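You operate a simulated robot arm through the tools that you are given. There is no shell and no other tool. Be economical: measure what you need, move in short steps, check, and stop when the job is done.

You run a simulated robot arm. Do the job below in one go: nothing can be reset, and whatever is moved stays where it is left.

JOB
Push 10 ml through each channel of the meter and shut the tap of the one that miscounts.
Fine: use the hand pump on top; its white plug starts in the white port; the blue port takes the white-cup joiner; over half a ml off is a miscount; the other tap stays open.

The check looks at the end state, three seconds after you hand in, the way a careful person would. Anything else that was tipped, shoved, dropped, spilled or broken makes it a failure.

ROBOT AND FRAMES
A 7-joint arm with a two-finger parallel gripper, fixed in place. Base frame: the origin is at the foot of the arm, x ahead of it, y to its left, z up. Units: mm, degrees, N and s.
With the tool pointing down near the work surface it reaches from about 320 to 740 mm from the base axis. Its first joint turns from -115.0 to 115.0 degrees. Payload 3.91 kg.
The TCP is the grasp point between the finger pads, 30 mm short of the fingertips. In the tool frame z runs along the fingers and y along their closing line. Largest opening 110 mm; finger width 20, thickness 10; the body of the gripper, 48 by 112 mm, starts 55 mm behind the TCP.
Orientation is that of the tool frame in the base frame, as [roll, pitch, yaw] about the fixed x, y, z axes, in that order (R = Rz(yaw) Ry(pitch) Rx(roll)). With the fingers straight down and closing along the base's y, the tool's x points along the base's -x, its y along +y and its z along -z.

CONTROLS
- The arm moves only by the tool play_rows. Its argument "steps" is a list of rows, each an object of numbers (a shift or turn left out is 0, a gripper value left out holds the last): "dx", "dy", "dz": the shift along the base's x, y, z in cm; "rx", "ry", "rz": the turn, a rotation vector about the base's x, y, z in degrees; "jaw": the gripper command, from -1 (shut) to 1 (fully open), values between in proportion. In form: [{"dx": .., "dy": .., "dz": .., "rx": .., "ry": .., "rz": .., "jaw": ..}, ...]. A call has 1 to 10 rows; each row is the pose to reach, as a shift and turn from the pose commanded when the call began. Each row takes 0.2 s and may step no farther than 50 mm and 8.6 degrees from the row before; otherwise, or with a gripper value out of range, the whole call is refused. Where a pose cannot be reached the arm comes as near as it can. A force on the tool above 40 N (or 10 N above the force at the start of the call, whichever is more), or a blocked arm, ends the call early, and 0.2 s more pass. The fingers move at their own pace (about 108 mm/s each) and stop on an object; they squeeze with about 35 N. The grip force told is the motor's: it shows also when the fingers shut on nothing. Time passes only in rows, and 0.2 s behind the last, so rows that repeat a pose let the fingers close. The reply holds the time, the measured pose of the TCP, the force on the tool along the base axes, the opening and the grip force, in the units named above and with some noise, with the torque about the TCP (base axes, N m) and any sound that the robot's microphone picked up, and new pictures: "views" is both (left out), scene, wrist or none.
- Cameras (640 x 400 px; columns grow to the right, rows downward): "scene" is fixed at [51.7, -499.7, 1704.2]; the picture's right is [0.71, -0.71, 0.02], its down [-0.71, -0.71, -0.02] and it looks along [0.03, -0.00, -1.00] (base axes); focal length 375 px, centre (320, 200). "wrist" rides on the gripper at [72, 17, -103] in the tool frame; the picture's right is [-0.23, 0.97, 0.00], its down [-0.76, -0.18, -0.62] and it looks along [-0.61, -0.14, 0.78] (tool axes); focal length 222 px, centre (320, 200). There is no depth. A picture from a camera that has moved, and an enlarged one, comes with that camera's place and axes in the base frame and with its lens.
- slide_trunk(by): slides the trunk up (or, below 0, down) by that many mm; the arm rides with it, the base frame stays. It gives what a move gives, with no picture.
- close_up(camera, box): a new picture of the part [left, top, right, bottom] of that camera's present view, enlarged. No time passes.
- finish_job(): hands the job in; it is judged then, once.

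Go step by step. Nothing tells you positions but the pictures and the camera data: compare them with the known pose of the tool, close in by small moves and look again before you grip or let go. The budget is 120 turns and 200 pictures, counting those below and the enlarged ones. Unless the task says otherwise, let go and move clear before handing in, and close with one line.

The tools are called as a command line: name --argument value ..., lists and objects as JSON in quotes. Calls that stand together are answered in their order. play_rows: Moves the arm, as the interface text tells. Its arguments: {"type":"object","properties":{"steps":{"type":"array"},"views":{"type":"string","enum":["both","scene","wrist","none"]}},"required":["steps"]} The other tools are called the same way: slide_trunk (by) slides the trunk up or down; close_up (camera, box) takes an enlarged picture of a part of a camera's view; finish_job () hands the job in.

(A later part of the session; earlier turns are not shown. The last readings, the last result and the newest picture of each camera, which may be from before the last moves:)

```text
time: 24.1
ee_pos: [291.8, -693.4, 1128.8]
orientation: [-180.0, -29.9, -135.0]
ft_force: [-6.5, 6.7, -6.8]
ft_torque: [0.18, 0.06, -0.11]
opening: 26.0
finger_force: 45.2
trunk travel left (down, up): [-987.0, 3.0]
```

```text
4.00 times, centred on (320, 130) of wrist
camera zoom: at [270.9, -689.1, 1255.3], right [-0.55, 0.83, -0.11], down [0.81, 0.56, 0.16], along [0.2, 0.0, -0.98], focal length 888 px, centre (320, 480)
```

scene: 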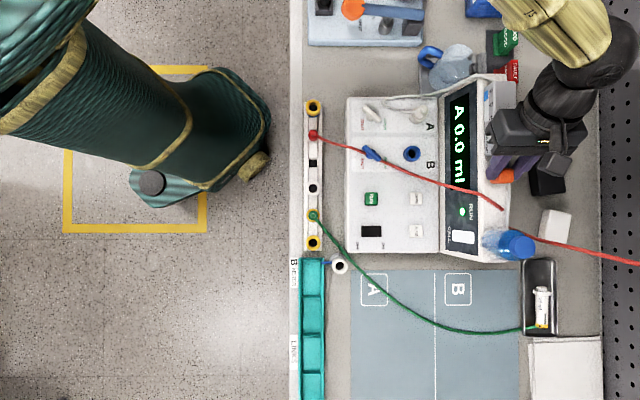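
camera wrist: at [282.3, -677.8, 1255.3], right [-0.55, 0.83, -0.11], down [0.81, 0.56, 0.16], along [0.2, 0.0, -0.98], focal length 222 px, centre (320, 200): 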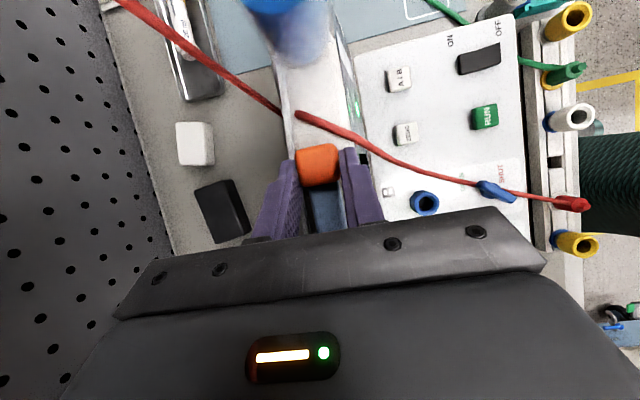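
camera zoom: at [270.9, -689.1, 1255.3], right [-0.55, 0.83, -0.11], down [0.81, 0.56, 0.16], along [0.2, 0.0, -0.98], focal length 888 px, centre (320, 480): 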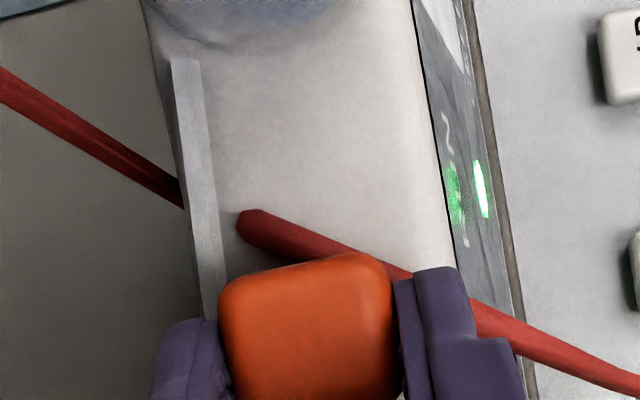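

play_rows --steps '[{"dx": -0.16, "dy": -0.16}, {"dx": -0.16, "dy": -0.16}]' --views "none"

close_up --camera "scene" --box '[484, 85, 504, 125]'

```text
time: 24.7
ee_pos: [290.3, -694.0, 1127.9]
orientation: [180.0, -29.9, -134.9]
ft_force: [-5.9, 5.1, -5.5]
ft_torque: [0.25, 0.0, -0.07]
opening: 26.5
finger_force: 45.2
trunk travel left (down, up): [-987.0, 3.0]
```

```text
10.00 times, centred on (494, 105) of scene
camera zoom: at [51.7, -499.7, 1704.2], right [0.71, -0.71, 0.02], down [-0.71, -0.71, -0.02], along [0.03, 0.0, -1.0], focal length 3750 px, centre (-1420, 1150)
```

zoom: 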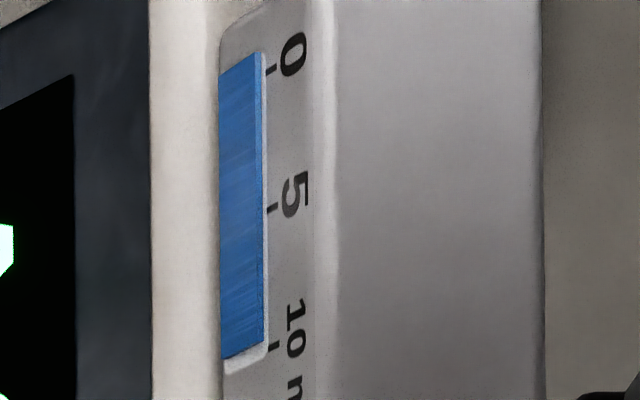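

play_rows --steps '[{"dx": -0.08, "dy": -0.08}, {"dx": -0.08, "dy": -0.08}]' --views "none"

close_up --camera "scene" --box '[484, 85, 504, 125]'

```text
time: 25.3
ee_pos: [289.0, -695.8, 1129.2]
orientation: [180.0, -30.0, -135.0]
ft_force: [-6.3, 4.9, -4.0]
ft_torque: [0.24, 0.0, -0.02]
opening: 26.1
finger_force: 44.5
trunk travel left (down, up): [-987.0, 3.0]
```

```text
10.00 times, centred on (494, 105) of scene
camera zoom: at [51.7, -499.7, 1704.2], right [0.71, -0.71, 0.02], down [-0.71, -0.71, -0.02], along [0.03, 0.0, -1.0], focal length 3750 px, centre (-1420, 1150)
```

zoom: 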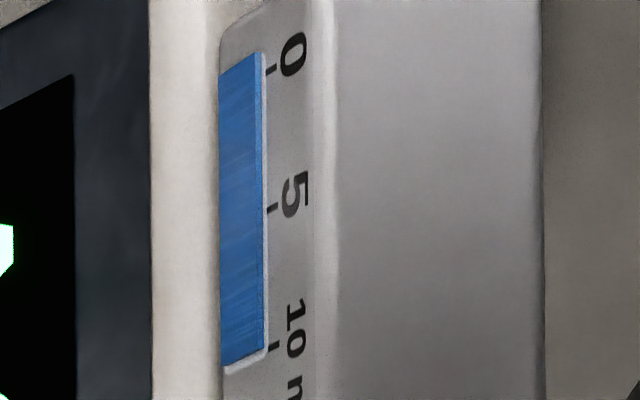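

The plunger is at the 10 mark. Now I'll push it steadily home.

play_rows --steps '[{"dx": 0.4, "dy": 0.4}, {"dx": 0.8, "dy": 0.8}, {"dx": 1.2, "dy": 1.2}, {"dx": 1.6, "dy": 1.6}, {"dx": 2.0, "dy": 2.0}, {"dx": 2.4, "dy": 2.4}, {"dx": 2.8, "dy": 2.8}, {"dx": 3.1, "dy": 3.1}, {"dx": 3.2, "dy": 3.2}]' --views "scene"

close_up --camera "scene" --box '[440, 75, 540, 215]'

```text
time: 27.3
ee_pos: [321.5, -663.5, 1128.6]
orientation: [180.0, -30.0, -135.1]
ft_force: [-7.8, 4.4, -3.7]
ft_torque: [0.36, -0.18, -0.02]
opening: 26.2
finger_force: 45.0
trunk travel left (down, up): [-987.0, 3.0]
```

scene: 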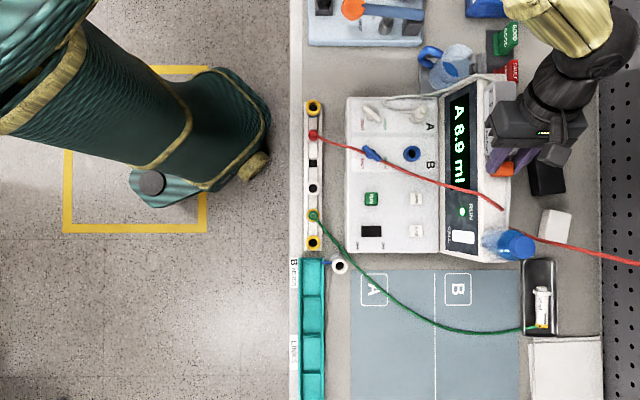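

```text
2.86 times, centred on (490, 145) of scene
camera zoom: at [51.7, -499.7, 1704.2], right [0.71, -0.71, 0.02], down [-0.71, -0.71, -0.02], along [0.03, 0.0, -1.0], focal length 1071 px, centre (-166, 357)
```

zoom: 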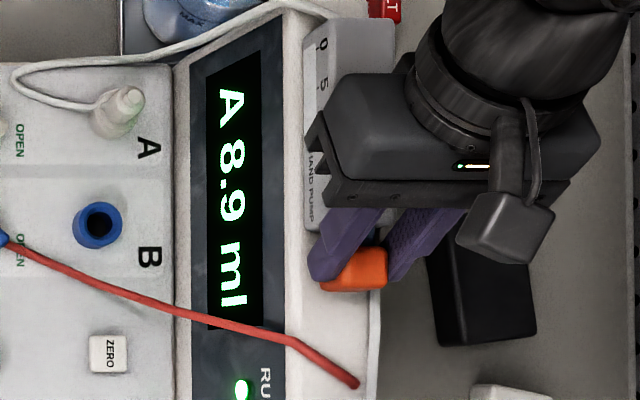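

A shows 8.9 ml and the scale looks empty. I'll push 3 mm more to be sure it's bottomed.

play_rows --steps '[{"dx": 0.1, "dy": 0.1}, {"dx": 0.2, "dy": 0.2}, {"dx": 0.2, "dy": 0.2}]' --views "none"

close_up --camera "scene" --box '[440, 75, 540, 215]'

```text
time: 28.1
ee_pos: [320.9, -663.5, 1129.3]
orientation: [179.9, -30.0, -135.2]
ft_force: [-14.5, -4.5, -3.7]
ft_torque: [-0.19, 0.29, -0.07]
opening: 25.9
finger_force: 44.8
trunk travel left (down, up): [-987.0, 3.0]
```

```text
2.86 times, centred on (490, 145) of scene
camera zoom: at [51.7, -499.7, 1704.2], right [0.71, -0.71, 0.02], down [-0.71, -0.71, -0.02], along [0.03, 0.0, -1.0], focal length 1071 px, centre (-166, 357)
```

zoom: 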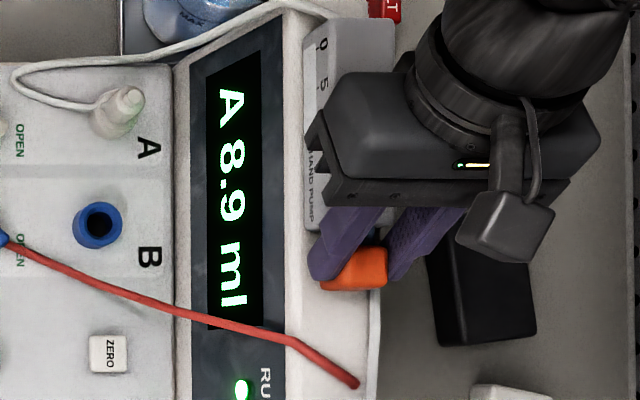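

A reads 8.9 ml for a 10 ml stroke, so A looks faulty. I'll still run B. I'll release the knob and withdraw along the tool axis.

play_rows --steps '[{"dx": -0.15, "dy": -0.15}, {"dx": -0.15, "dy": -0.15, "jaw": -0.2}, {"dx": -0.15, "dy": -0.15, "jaw": 0}, {"dx": 0.25, "dy": 0.25, "dz": 2}, {"dx": 0.8, "dy": 0.8, "dz": 4}, {"dx": 1.5, "dy": 1.5, "dz": 7}, {"dx": 0, "dy": 1.5, "dz": 10, "rx": 5, "ry": -5}, {"dx": -2, "dy": 3.5, "dz": 12, "rx": 10, "ry": -10}, {"dx": -4, "dy": 5.5, "dz": 12, "rx": 15, "ry": -15}, {"dx": -6, "dy": 7.5, "dz": 12, "rx": 21.2, "ry": -21.2}]' --views "scene"

```text
refused: row 10 steps farther than a row can; nothing moved
```

play_rows --steps '[{"dx": -0.15, "dy": -0.15}, {"dx": -0.15, "dy": -0.15, "jaw": -0.2}, {"dx": -0.15, "dy": -0.15, "jaw": 0}, {"dx": 0.25, "dy": 0.25, "dz": 2}, {"dx": 0.8, "dy": 0.8, "dz": 4}, {"dx": 1.5, "dy": 1.5, "dz": 7}, {"dx": 0, "dy": 1.5, "dz": 10, "rx": 5, "ry": -5}, {"dx": -2, "dy": 3.5, "dz": 12, "rx": 10, "ry": -10}, {"dx": -4, "dy": 5.5, "dz": 12, "rx": 15, "ry": -15}, {"dx": -6, "dy": 7.5, "dz": 12, "rx": 20, "ry": -20}]' --views "scene"

close_up --camera "scene" --box '[440, 75, 540, 215]'

```text
time: 30.3
ee_pos: [265.3, -584.5, 1249.3]
orientation: [-179.8, -1.5, -134.8]
ft_force: [0.3, 0.8, -0.4]
ft_torque: [0.01, -0.05, -0.02]
opening: 55.1
finger_force: 0.0
trunk travel left (down, up): [-987.0, 3.0]
```

scene: 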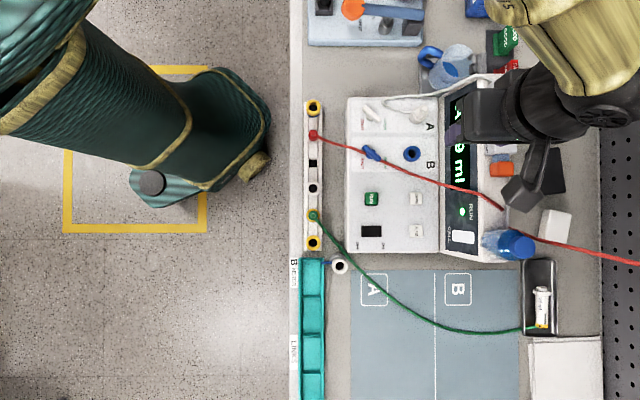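

```text
2.86 times, centred on (490, 145) of scene
camera zoom: at [51.7, -499.7, 1704.2], right [0.71, -0.71, 0.02], down [-0.71, -0.71, -0.02], along [0.03, 0.0, -1.0], focal length 1071 px, centre (-166, 357)
```

zoom: 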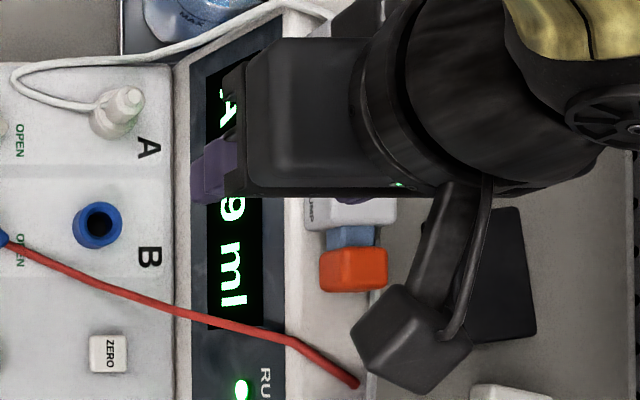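

The knob is released and undisturbed. Next I'll go over the rack's white-cup joiner, then lower with the trunk.

play_rows --steps '[{"dx": -3.1, "dy": 1.9, "rx": 1, "ry": -1}, {"dx": -6.2, "dy": 3.8, "rx": 1, "ry": -1}, {"dx": -9.3, "dy": 5.7, "rx": 1, "ry": -1}, {"dx": -12.4, "dy": 7.6, "rx": 1, "ry": -1}, {"dx": -15.5, "dy": 9.5, "rx": 1, "ry": -1}, {"dx": -18.4, "dy": 11.2, "rx": 1, "ry": -1}, {"dx": -18.4, "dy": 11.2, "rx": 1, "ry": -1}]' --views "none"

slide_trunk --by -240

play_rows --steps '[{"dz": 0}]' --views "both"

close_up --camera "wrist" --box '[200, 40, 440, 220]'

close_up --camera "scene" --box '[440, 75, 540, 215]'

```text
time: 31.9
ee_pos: [81.5, -474.4, 1249.0]
orientation: [-180.0, -0.3, -134.9]
ft_force: [0.1, -0.3, 0.5]
ft_torque: [0.0, 0.01, -0.01]
opening: 54.8
finger_force: 0.0
trunk travel left (down, up): [-987.0, 3.0]
```

```text
time: 34.4
ee_pos: [78.4, -473.1, 1008.8]
orientation: [180.0, -0.3, -135.0]
ft_force: [-0.9, 0.1, -0.8]
ft_torque: [-0.01, -0.01, -0.01]
opening: 55.1
finger_force: 0.0
trunk travel left (down, up): [-747.0, 243.0]
```

```text
time: 34.8
ee_pos: [79.8, -474.6, 1008.7]
orientation: [180.0, -0.2, -135.1]
ft_force: [-0.2, 0.3, 0.5]
ft_torque: [-0.01, -0.01, -0.02]
opening: 54.8
finger_force: 0.2
trunk travel left (down, up): [-747.0, 243.0]
camera wrist: at [16.4, -513.5, 1113.6], right [-0.53, 0.85, 0.0], down [0.67, 0.42, 0.62], along [0.53, 0.33, -0.78], focal length 222 px, centre (320, 200)
```

scene: 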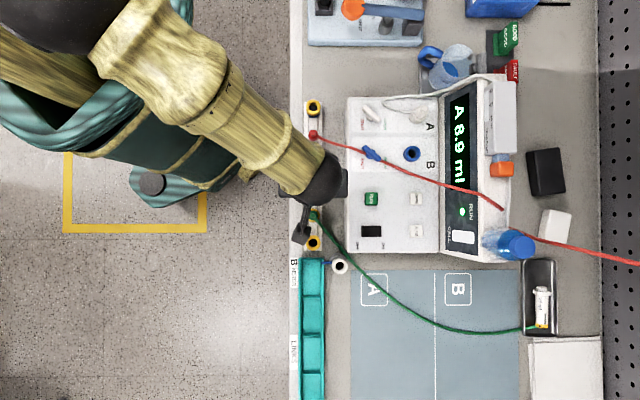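
wrist: 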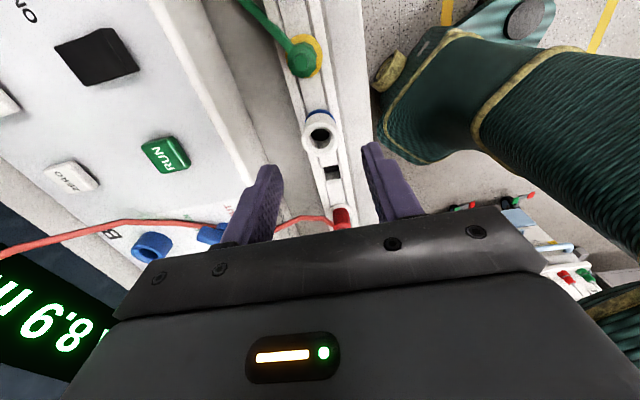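

```text
2.22 times, centred on (320, 130) of wrist
camera zoom: at [16.4, -513.5, 1113.6], right [-0.53, 0.85, 0.0], down [0.67, 0.42, 0.62], along [0.53, 0.33, -0.78], focal length 494 px, centre (320, 356)
```

zoom: 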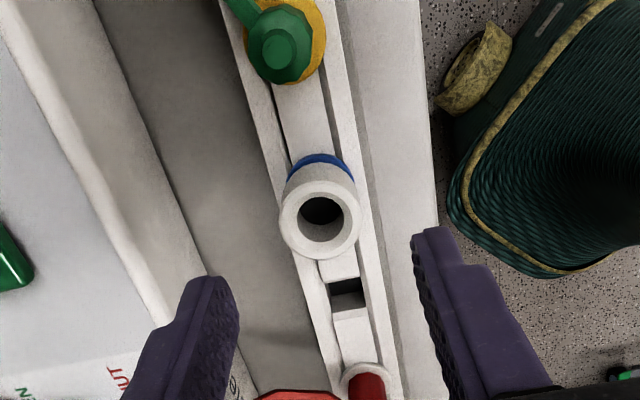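

```text
2.86 times, centred on (490, 145) of scene
camera zoom: at [51.7, -499.7, 1704.2], right [0.71, -0.71, 0.02], down [-0.71, -0.71, -0.02], along [0.03, 0.0, -1.0], focal length 1071 px, centre (-166, 357)
```

zoom: 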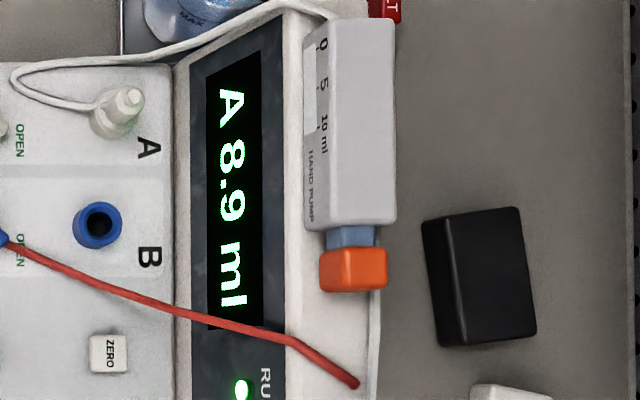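

A settled at 8.9 ml. The joiner is centred at about p 392, q 277, top z≈937. I'll drop around it.

play_rows --steps '[{"dx": 0.14, "dy": 0.14, "dz": -2.5}, {"dx": 0.14, "dy": 0.14, "dz": -5}, {"dx": 0.14, "dy": 0.14, "dz": -5.5}]' --views "wrist"

close_up --camera "wrist" --box '[200, 40, 440, 220]'

```text
time: 35.6
ee_pos: [81.8, -473.9, 954.1]
orientation: [179.9, -0.2, -135.0]
ft_force: [-0.3, -0.3, -0.6]
ft_torque: [0.02, -0.02, -0.02]
opening: 55.0
finger_force: 0.0
trunk travel left (down, up): [-747.0, 243.0]
camera wrist: at [18.0, -512.1, 1058.8], right [-0.53, 0.85, 0.0], down [0.67, 0.42, 0.62], along [0.53, 0.33, -0.79], focal length 222 px, centre (320, 200)
```

wrist: 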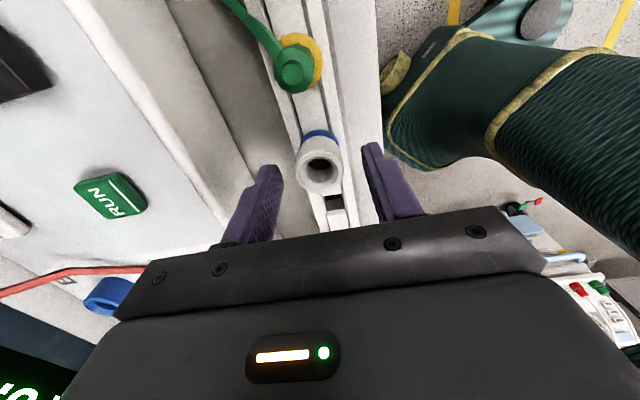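

```text
2.22 times, centred on (320, 130) of wrist
camera zoom: at [18.0, -512.1, 1058.8], right [-0.53, 0.85, 0.0], down [0.67, 0.42, 0.62], along [0.53, 0.33, -0.79], focal length 494 px, centre (320, 356)
```

zoom: 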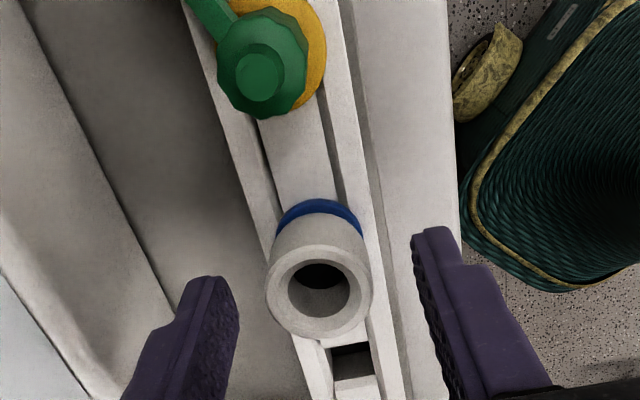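

play_rows --steps '[{"dz": -0.6}, {"dz": -1.0, "jaw": -0.3}, {"dz": -1.0, "jaw": -0.3}]' --views "wrist"

close_up --camera "wrist" --box '[200, 40, 440, 220]'

```text
time: 36.4
ee_pos: [81.9, -473.6, 943.8]
orientation: [179.9, -0.3, -135.0]
ft_force: [0.1, -0.7, -0.2]
ft_torque: [-0.02, -0.01, 0.04]
opening: 38.6
finger_force: 0.0
trunk travel left (down, up): [-747.0, 243.0]
camera wrist: at [17.6, -512.0, 1048.6], right [-0.53, 0.85, 0.0], down [0.67, 0.42, 0.62], along [0.53, 0.33, -0.78], focal length 222 px, centre (320, 200)
```

wrist: 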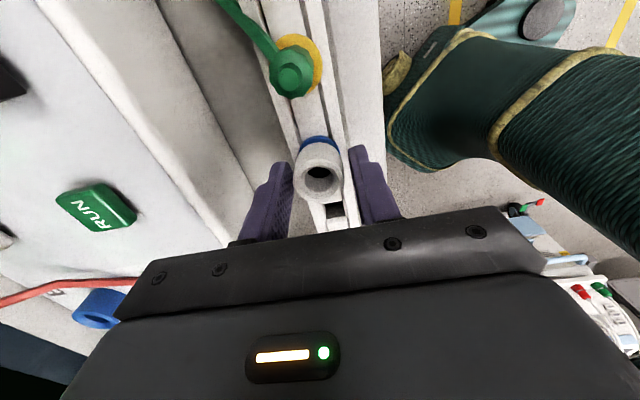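

```text
2.22 times, centred on (320, 130) of wrist
camera zoom: at [17.6, -512.0, 1048.6], right [-0.53, 0.85, 0.0], down [0.67, 0.42, 0.62], along [0.53, 0.33, -0.78], focal length 494 px, centre (320, 356)
```

zoom: 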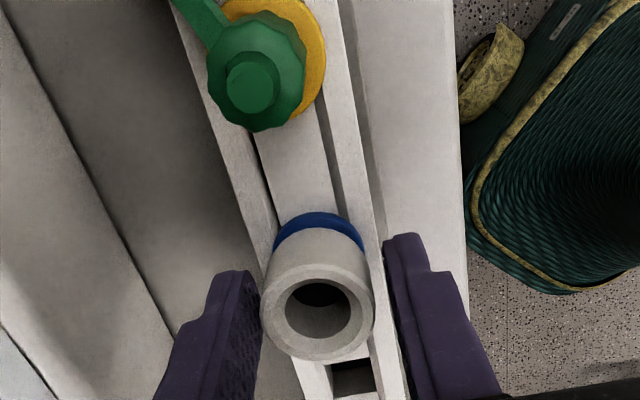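

play_rows --steps '[{"dx": 0.05, "dy": -0.05, "jaw": -0.6}, {"dx": 0.05, "dy": -0.05, "jaw": -1}, {"dx": 0.05, "dy": -0.05}]' --views "none"

close_up --camera "wrist" --box '[200, 40, 440, 220]'

```text
time: 37.2
ee_pos: [81.9, -473.1, 944.0]
orientation: [-180.0, -0.4, -135.0]
ft_force: [-0.2, -0.1, -0.1]
ft_torque: [0.01, 0.03, 0.02]
opening: 29.6
finger_force: 35.0
trunk travel left (down, up): [-747.0, 243.0]
```

```text
2.22 times, centred on (320, 130) of wrist
camera zoom: at [18.2, -512.7, 1048.5], right [-0.53, 0.85, 0.0], down [0.67, 0.42, 0.62], along [0.53, 0.33, -0.78], focal length 494 px, centre (320, 356)
```

zoom: 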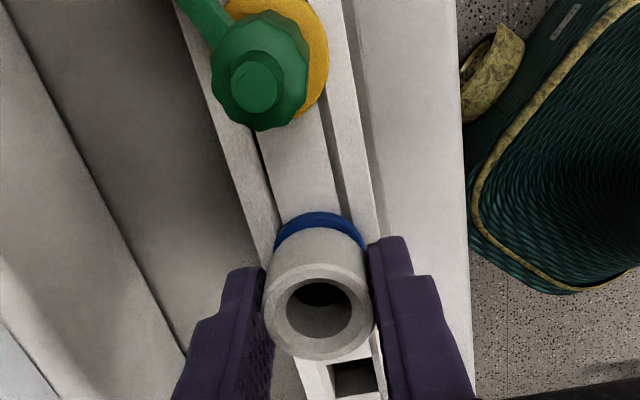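

The joiner is gripped at 29.6 mm. I'll lift it straight up.

play_rows --steps '[{"dz": 0.8}, {"dz": 2}, {"dz": 4}, {"dz": 7}, {"dz": 10}, {"dz": 13}]' --views "both"

close_up --camera "wrist" --box '[200, 40, 440, 220]'

```text
time: 38.6
ee_pos: [82.0, -473.3, 1075.9]
orientation: [-180.0, -0.3, -134.8]
ft_force: [-0.6, -0.6, -0.4]
ft_torque: [-0.01, 0.01, 0.03]
opening: 29.6
finger_force: 34.8
trunk travel left (down, up): [-747.0, 243.0]
camera wrist: at [18.2, -511.8, 1179.0], right [-0.53, 0.85, 0.0], down [0.67, 0.42, 0.62], along [0.53, 0.33, -0.78], focal length 222 px, centre (320, 200)
```

scene: 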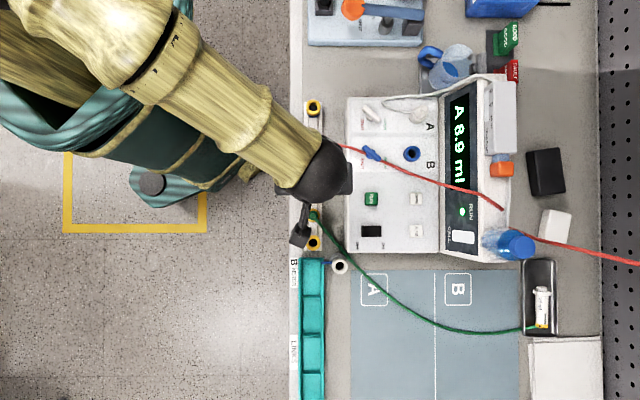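
wrist: 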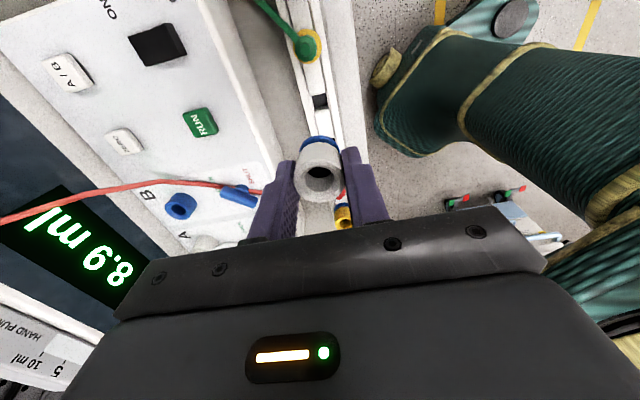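

```text
2.22 times, centred on (320, 130) of wrist
camera zoom: at [18.2, -511.8, 1179.0], right [-0.53, 0.85, 0.0], down [0.67, 0.42, 0.62], along [0.53, 0.33, -0.78], focal length 494 px, centre (320, 356)
```

zoom: 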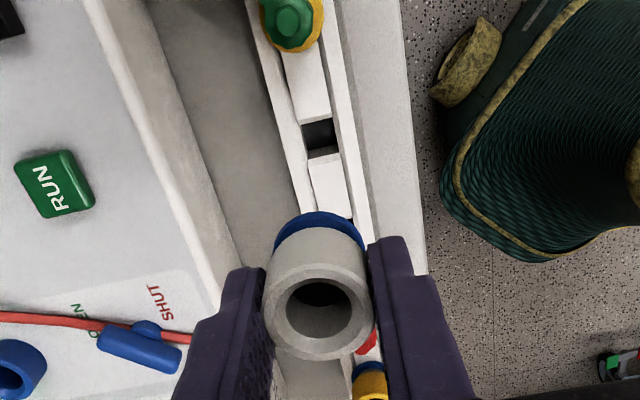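

The joiner came out cleanly. I'll carry it above blue port B, staying over the red cable, and check alignment.

play_rows --steps '[{"dx": 2, "dy": -1, "dz": 2}, {"dx": 6, "dy": -3, "dz": 3}, {"dx": 10, "dy": -5, "dz": 3}, {"dx": 14, "dy": -7, "dz": 3}, {"dx": 17, "dy": -8.5, "dz": 3}, {"dx": 18.75, "dy": -9.19, "dz": 1}, {"dx": 18.75, "dy": -9.19, "dz": 1}]' --views "both"

close_up --camera "wrist" --box '[200, 40, 440, 220]'

close_up --camera "scene" --box '[360, 100, 480, 200]'

```text
time: 40.2
ee_pos: [270.0, -566.2, 1082.6]
orientation: [-179.9, -0.3, -135.0]
ft_force: [-0.1, 0.4, 0.4]
ft_torque: [0.01, -0.04, 0.0]
opening: 29.6
finger_force: 34.5
trunk travel left (down, up): [-747.0, 243.0]
camera wrist: at [206.1, -605.0, 1188.8], right [-0.53, 0.85, 0.0], down [0.67, 0.42, 0.62], along [0.53, 0.33, -0.78], focal length 222 px, centre (320, 200)
```

scene: 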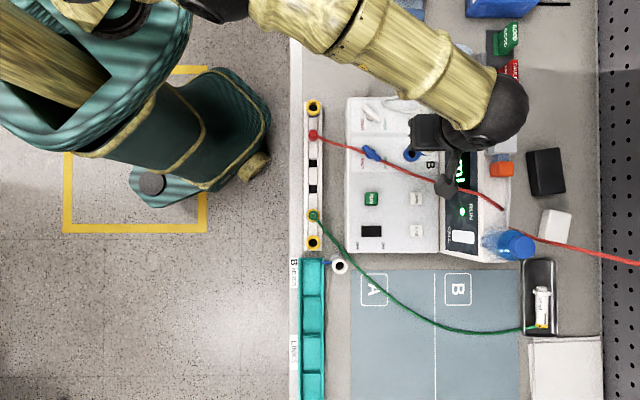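
wrist: 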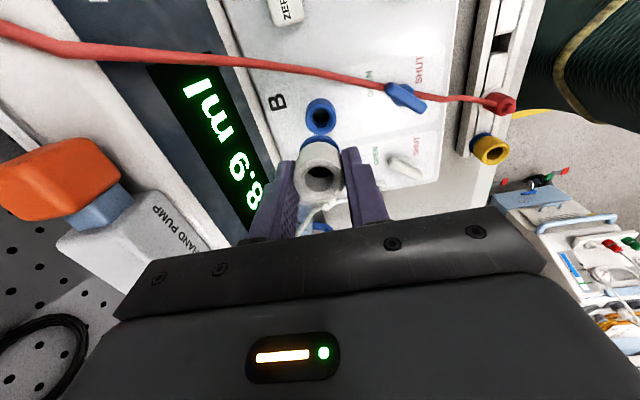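

```text
2.22 times, centred on (320, 130) of wrist
camera zoom: at [206.1, -605.0, 1188.8], right [-0.53, 0.85, 0.0], down [0.67, 0.42, 0.62], along [0.53, 0.33, -0.78], focal length 494 px, centre (320, 356)
```

zoom: 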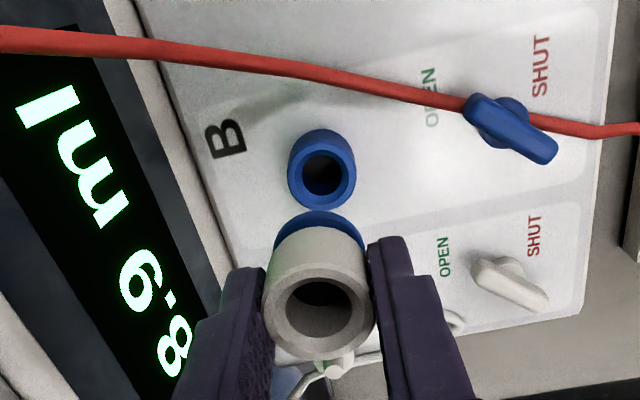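

```text
4.00 times, centred on (420, 150) of scene
camera zoom: at [51.7, -499.7, 1704.2], right [0.71, -0.71, 0.02], down [-0.71, -0.71, -0.02], along [0.03, 0.0, -1.0], focal length 1500 px, centre (-80, 400)
```

zoom: 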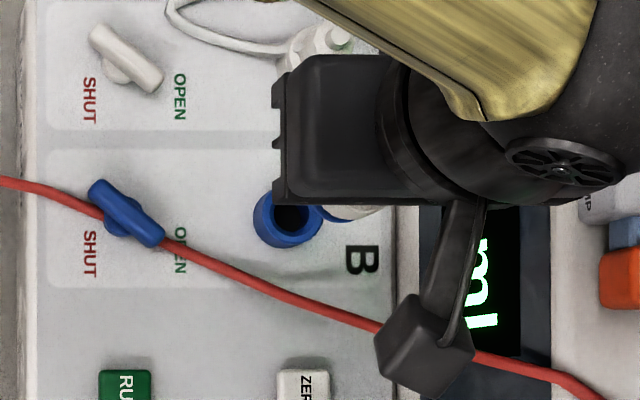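

Port B's centre is about p 589.3, q 209.5, top z≈967, and I'm 2 mm too far out. I'll correct and lower to just above it.

play_rows --steps '[{"dx": -0.14, "dy": 0.14, "dz": -1}, {"dx": -0.14, "dy": 0.14, "dz": -2.5}, {"dx": -0.14, "dy": 0.14, "dz": -2.5}]' --views "wrist"

close_up --camera "wrist" --box '[240, 90, 400, 210]'

close_up --camera "scene" --box '[380, 120, 440, 180]'

```text
time: 41.0
ee_pos: [267.5, -563.4, 1060.1]
orientation: [-180.0, -0.4, -134.9]
ft_force: [-1.0, -0.1, -0.2]
ft_torque: [-0.01, -0.01, 0.01]
opening: 29.8
finger_force: 35.4
trunk travel left (down, up): [-747.0, 243.0]
camera wrist: at [204.4, -603.4, 1163.5], right [-0.53, 0.85, 0.0], down [0.67, 0.41, 0.62], along [0.53, 0.33, -0.78], focal length 222 px, centre (320, 200)
```

wrist: 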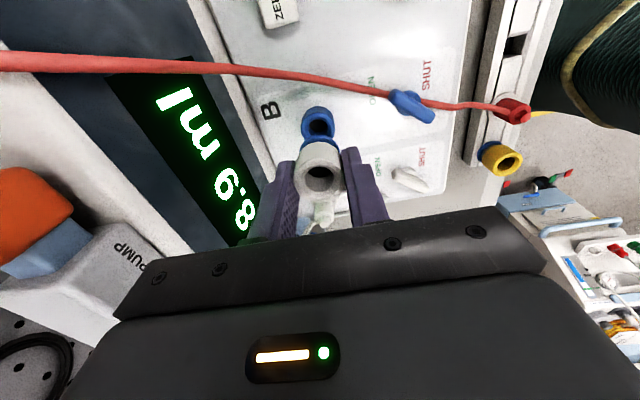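

```text
3.33 times, centred on (320, 150) of wrist
camera zoom: at [204.4, -603.4, 1163.5], right [-0.53, 0.85, 0.0], down [0.67, 0.41, 0.62], along [0.53, 0.33, -0.78], focal length 740 px, centre (320, 367)
```

zoom: 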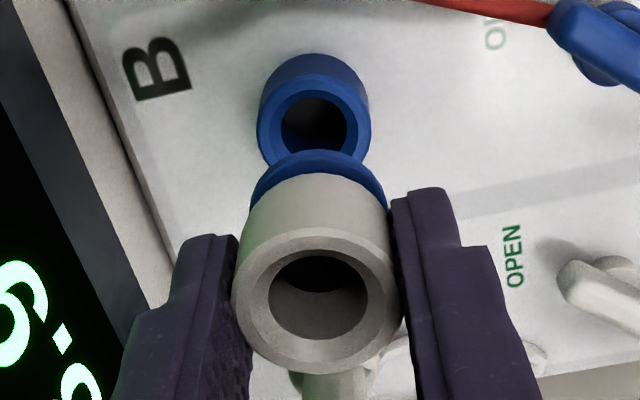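

```text
6.67 times, centred on (410, 150) of scene
camera zoom: at [51.7, -499.7, 1704.2], right [0.71, -0.71, 0.02], down [-0.71, -0.71, -0.02], along [0.03, 0.0, -1.0], focal length 2500 px, centre (-280, 533)
```

zoom: 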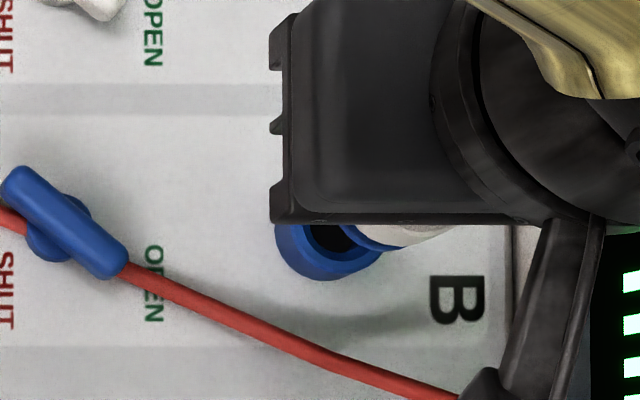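

Alignment is within 1 mm. I'll lower in small steps, watching the force.

play_rows --steps '[{"dx": -0.02, "dy": -0.09, "dz": -0.6}, {"dx": -0.02, "dy": -0.09, "dz": -1.2}, {"dx": -0.02, "dy": -0.09, "dz": -1.8}, {"dx": -0.02, "dy": -0.09, "dz": -2.4}, {"dx": -0.02, "dy": -0.09, "dz": -2.8}]' --views "wrist"

close_up --camera "wrist" --box '[240, 90, 400, 210]'

```text
time: 42.2
ee_pos: [267.3, -564.0, 1031.2]
orientation: [180.0, -0.3, -135.1]
ft_force: [-1.0, 0.3, -0.6]
ft_torque: [0.01, 0.02, -0.01]
opening: 29.8
finger_force: 35.1
trunk travel left (down, up): [-747.0, 243.0]
camera wrist: at [204.6, -604.1, 1135.6], right [-0.53, 0.85, 0.0], down [0.67, 0.42, 0.62], along [0.53, 0.33, -0.78], focal length 222 px, centre (320, 200)
```

wrist: 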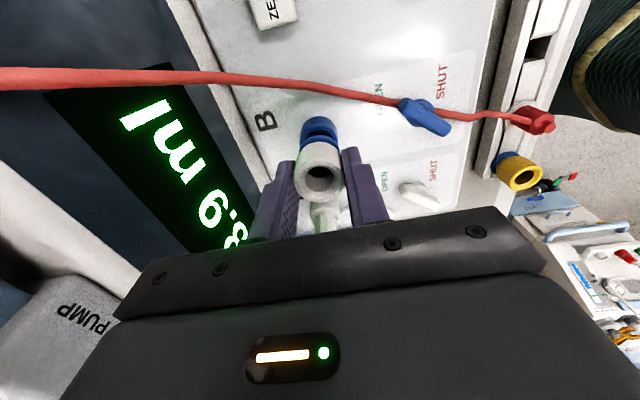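

```text
3.33 times, centred on (320, 150) of wrist
camera zoom: at [204.6, -604.1, 1135.6], right [-0.53, 0.85, 0.0], down [0.67, 0.42, 0.62], along [0.53, 0.33, -0.78], focal length 740 px, centre (320, 367)
```

zoom: 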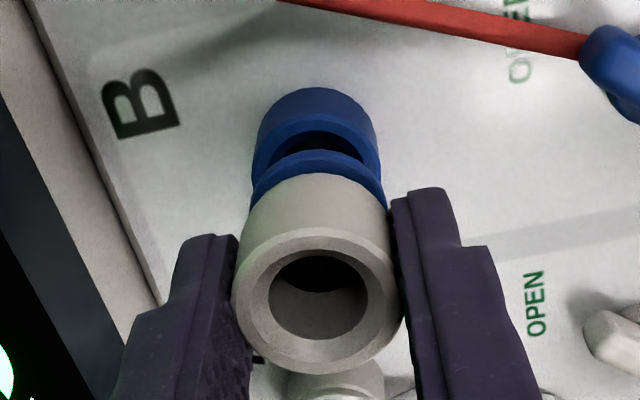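

play_rows --steps '[{"dz": -0.4}, {"dz": -0.8}, {"dz": -1.2}, {"dz": -1.6}, {"dz": -2.0}]' --views "none"

close_up --camera "wrist" --box '[240, 90, 400, 210]'

```text
time: 43.4
ee_pos: [267.8, -564.5, 1010.2]
orientation: [-179.9, -0.3, -134.9]
ft_force: [0.2, 0.2, -0.9]
ft_torque: [-0.02, 0.01, 0.01]
opening: 29.8
finger_force: 35.3
trunk travel left (down, up): [-747.0, 243.0]
```

```text
3.33 times, centred on (320, 150) of wrist
camera zoom: at [204.1, -604.2, 1115.2], right [-0.53, 0.85, 0.0], down [0.67, 0.41, 0.62], along [0.53, 0.33, -0.78], focal length 740 px, centre (320, 367)
```

zoom: 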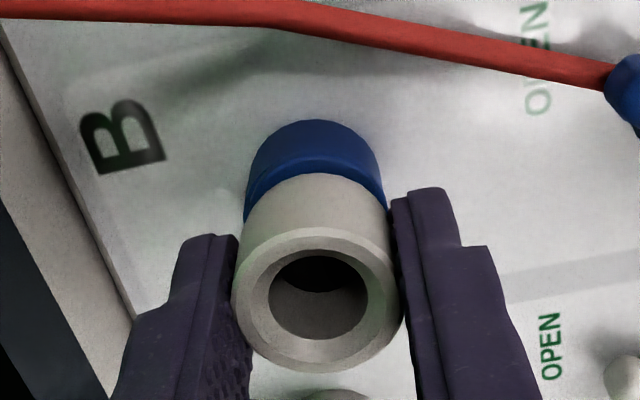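

Still no contact force, and the collar is almost on the port. I'll continue gently.

play_rows --steps '[{"dz": -0.2}, {"dz": -0.4}, {"dz": -0.6}, {"dz": -0.8}]' --views "none"

close_up --camera "wrist" --box '[240, 90, 400, 210]'

```text
time: 44.4
ee_pos: [268.1, -564.3, 1005.6]
orientation: [-179.6, -0.3, -135.1]
ft_force: [2.1, -3.9, 27.4]
ft_torque: [0.05, 0.13, -0.01]
opening: 29.6
finger_force: 34.4
trunk travel left (down, up): [-747.0, 243.0]
```

```text
3.33 times, centred on (320, 150) of wrist
camera zoom: at [203.8, -603.1, 1110.4], right [-0.53, 0.85, -0.01], down [0.66, 0.42, 0.62], along [0.53, 0.32, -0.79], focal length 740 px, centre (320, 367)
```

zoom: 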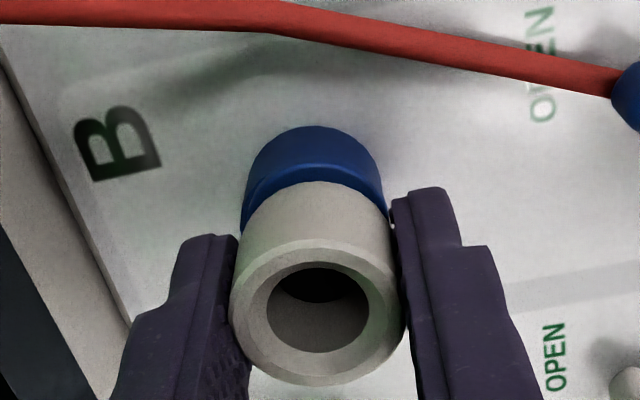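

Contact came at 27 N, about where the collar should seat. I'll press slightly more to confirm it's bottomed.

play_rows --steps '[{"dz": -0.15}, {"dz": -0.3}, {"dz": -0.3}]' --views "none"

close_up --camera "wrist" --box '[240, 90, 400, 210]'

```text
time: 45.2
ee_pos: [266.8, -564.5, 1000.6]
orientation: [-179.9, -0.3, -135.0]
ft_force: [6.5, -7.0, 23.5]
ft_torque: [-0.21, -0.18, 0.0]
opening: 29.6
finger_force: 35.0
trunk travel left (down, up): [-747.0, 243.0]
```

```text
3.33 times, centred on (320, 150) of wrist
camera zoom: at [204.2, -603.2, 1105.6], right [-0.53, 0.85, 0.0], down [0.67, 0.42, 0.62], along [0.53, 0.32, -0.79], focal length 740 px, centre (320, 367)
```

zoom: 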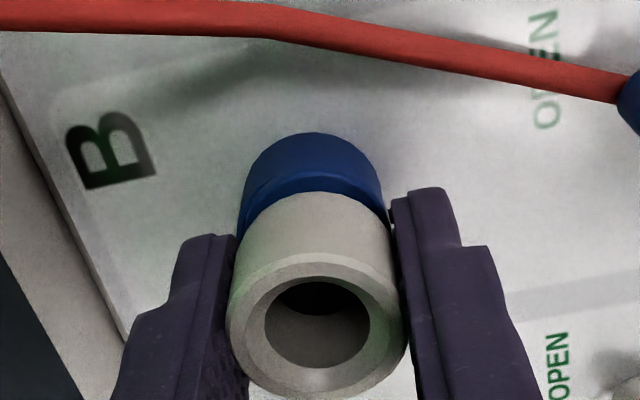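

It bottomed and the fingers slid on the cup. I'll open and rise to inspect the seating.

play_rows --steps '[{"dz": 0.3}, {"dz": 0.3, "jaw": -0.2}, {"dz": 0.3, "jaw": 0}, {"dz": 2}, {"dz": 5}, {"dz": 8}]' --views "both"

close_up --camera "wrist" --box '[240, 60, 400, 180]'

close_up --camera "scene" --box '[380, 120, 440, 180]'

```text
time: 46.6
ee_pos: [266.7, -563.5, 1081.8]
orientation: [180.0, -0.2, -134.9]
ft_force: [0.6, 1.2, 0.2]
ft_torque: [0.06, 0.0, 0.01]
opening: 55.1
finger_force: 0.1
trunk travel left (down, up): [-747.0, 243.0]
camera wrist: at [203.8, -603.1, 1184.9], right [-0.53, 0.85, 0.0], down [0.67, 0.41, 0.62], along [0.53, 0.33, -0.78], focal length 222 px, centre (320, 200)
```

scene: 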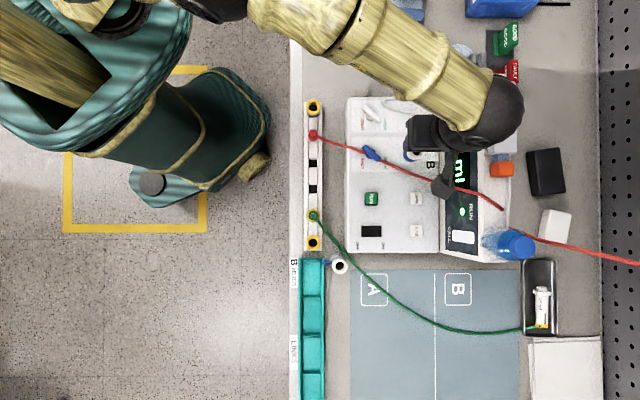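
wrist: 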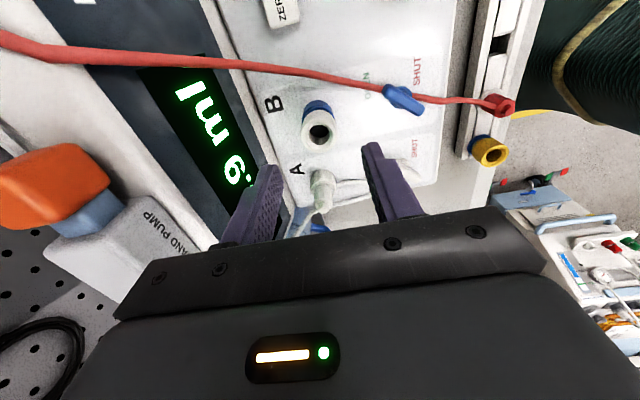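

```text
3.33 times, centred on (320, 120) of wrist
camera zoom: at [203.8, -603.1, 1184.9], right [-0.53, 0.85, 0.0], down [0.67, 0.41, 0.62], along [0.53, 0.33, -0.78], focal length 740 px, centre (320, 467)
```

zoom: 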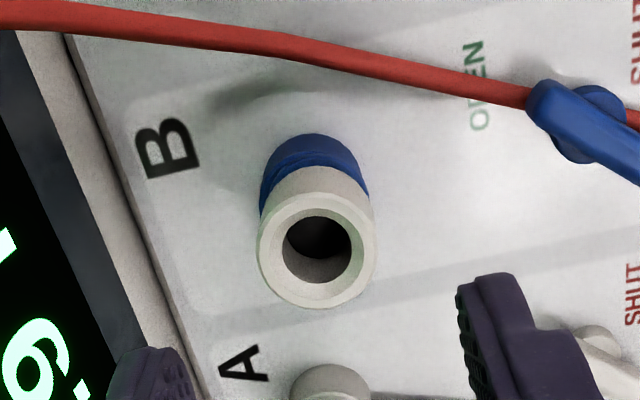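

```text
6.67 times, centred on (410, 150) of scene
camera zoom: at [51.7, -499.7, 1704.2], right [0.71, -0.71, 0.02], down [-0.71, -0.71, -0.02], along [0.03, 0.0, -1.0], focal length 2500 px, centre (-280, 533)
```

zoom: 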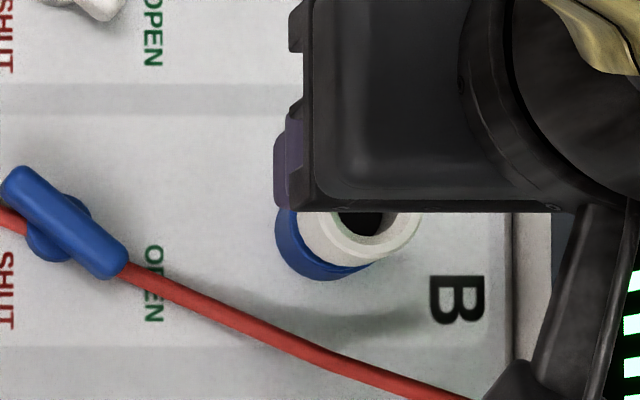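

The joiner sits flush on port B. Next is the white plug. I'll rise and turn the tool so the fingers close along q, clear of the tube side.

play_rows --steps '[{"dz": 3, "rz": -8.5}, {"dz": 5, "rz": -17}, {"dz": 5, "rz": -25.5}, {"dz": 5, "rz": -34, "dx": 1, "dy": 1}, {"dz": 5, "rz": -42.5, "dx": 2, "dy": 2}, {"dz": 5, "rz": -51, "dx": 3, "dy": 3}, {"dz": 5, "rz": -59.5, "dx": 4, "dy": 4}, {"dz": 5, "rz": -68, "dx": 5, "dy": 5}, {"dz": 5, "rz": -76.5, "dx": 5.66, "dy": 5.66}, {"dz": 5, "rz": -85, "dx": 5.66, "dy": 5.66}]' --views "none"

play_rows --steps '[{"rz": -5}, {"rz": -5}]' --views "both"

close_up --camera "wrist" --box '[220, 60, 420, 210]'

close_up --camera "scene" --box '[380, 80, 480, 180]'

```text
time: 48.8
ee_pos: [324.1, -507.4, 1129.7]
orientation: [-179.9, -0.3, 139.9]
ft_force: [-0.2, -0.2, 0.1]
ft_torque: [0.01, 0.01, -0.02]
opening: 55.1
finger_force: 0.1
trunk travel left (down, up): [-747.0, 243.0]
```

```text
time: 49.4
ee_pos: [323.5, -508.9, 1130.3]
orientation: [179.9, -0.2, 134.9]
ft_force: [0.5, 0.5, -0.2]
ft_torque: [0.01, 0.01, 0.0]
opening: 55.1
finger_force: 0.1
trunk travel left (down, up): [-747.0, 243.0]
camera wrist: at [284.5, -445.6, 1234.7], right [0.85, 0.53, 0.0], down [0.41, -0.67, 0.62], along [0.33, -0.53, -0.78], focal length 222 px, centre (320, 200)
```

scene: 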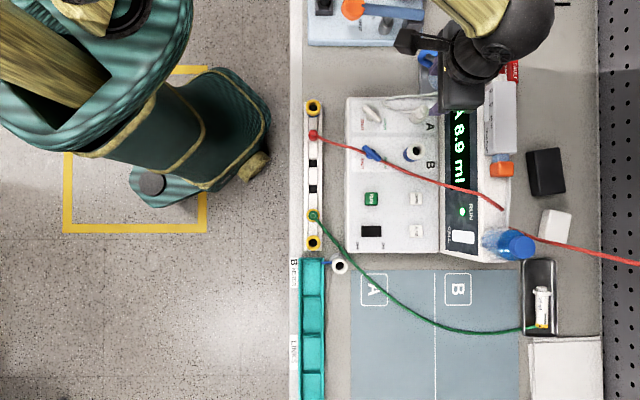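
wrist: 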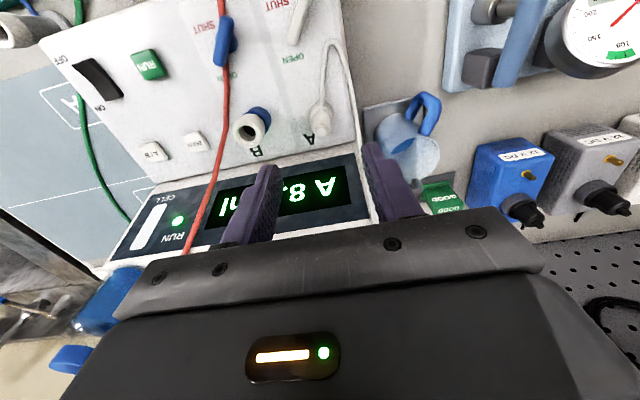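

```text
2.67 times, centred on (320, 135) of wrist
camera zoom: at [284.5, -445.6, 1234.7], right [0.85, 0.53, 0.0], down [0.41, -0.67, 0.62], along [0.33, -0.53, -0.78], focal length 592 px, centre (320, 373)
```

zoom: 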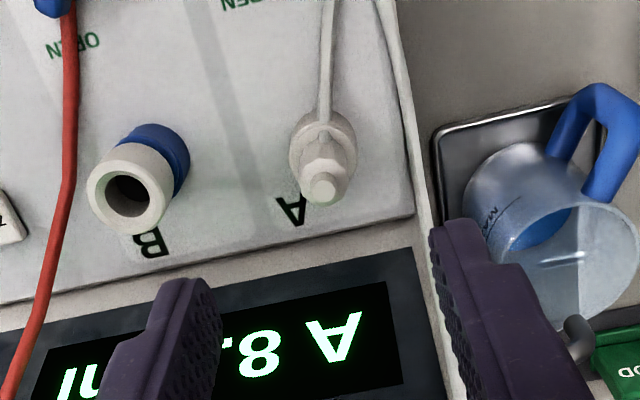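

```text
4.00 times, centred on (430, 130) of scene
camera zoom: at [51.7, -499.7, 1704.2], right [0.71, -0.71, 0.02], down [-0.71, -0.71, -0.02], along [0.03, 0.0, -1.0], focal length 1500 px, centre (-120, 480)
```

zoom: 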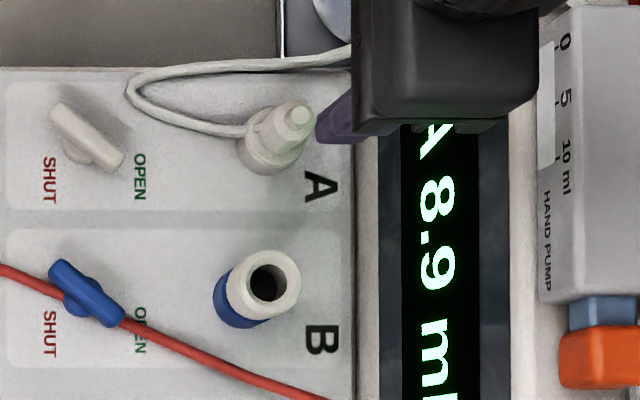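

The white plug stands at about p 600, q 134, with its stud top at z≈1010. I'll move over it with the fingers narrowed to miss the tube and look closer.

play_rows --steps '[{"dx": 0.32, "dy": -0.5, "dz": -1.5, "jaw": -0.3}, {"dx": 0.64, "dy": -0.99, "dz": -4}, {"dx": 0.64, "dy": -0.99, "dz": -5.5}, {"dx": 0.64, "dy": -0.99, "dz": -5.5}]' --views "wrist"

close_up --camera "wrist" --box '[240, 60, 400, 210]'

close_up --camera "scene" --box '[360, 80, 440, 140]'

```text
time: 50.4
ee_pos: [330.8, -516.6, 1074.4]
orientation: [-179.9, -0.3, 135.1]
ft_force: [-0.5, -0.8, -0.1]
ft_torque: [0.0, -0.04, -0.02]
opening: 38.6
finger_force: 0.1
trunk travel left (down, up): [-747.0, 243.0]
camera wrist: at [291.2, -455.5, 1179.6], right [0.85, 0.53, 0.0], down [0.42, -0.67, 0.62], along [0.33, -0.53, -0.78], focal length 222 px, centre (320, 200)
```

wrist: 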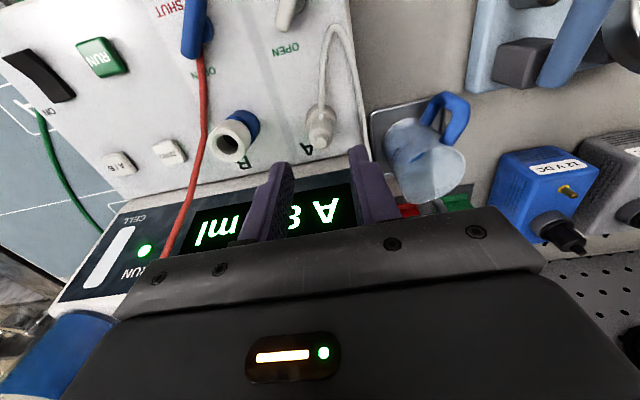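

```text
2.67 times, centred on (320, 135) of wrist
camera zoom: at [291.2, -455.5, 1179.6], right [0.85, 0.53, 0.0], down [0.42, -0.67, 0.62], along [0.33, -0.53, -0.78], focal length 592 px, centre (320, 373)
```

zoom: 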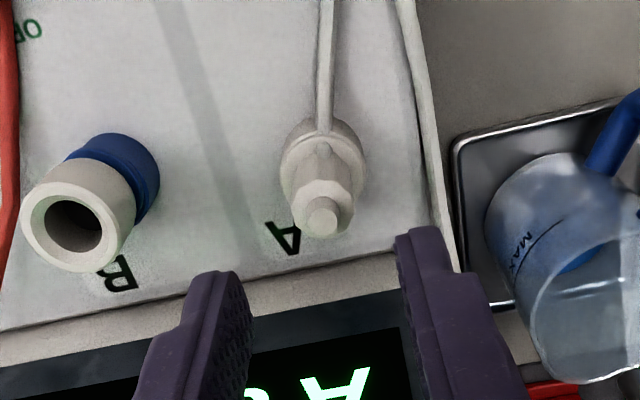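

```text
6.67 times, centred on (400, 110) of scene
camera zoom: at [51.7, -499.7, 1704.2], right [0.71, -0.71, 0.02], down [-0.71, -0.71, -0.02], along [0.03, 0.0, -1.0], focal length 2500 px, centre (-213, 800)
```

zoom: 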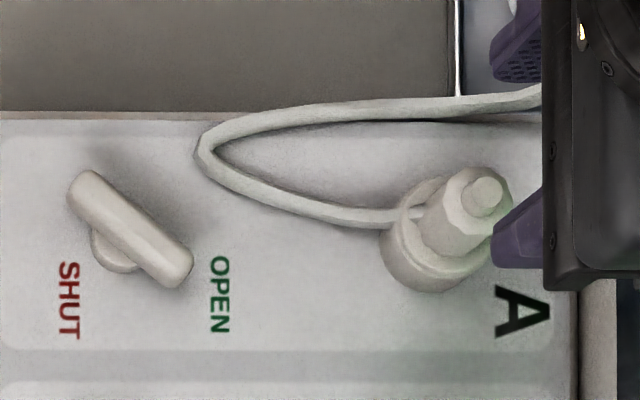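

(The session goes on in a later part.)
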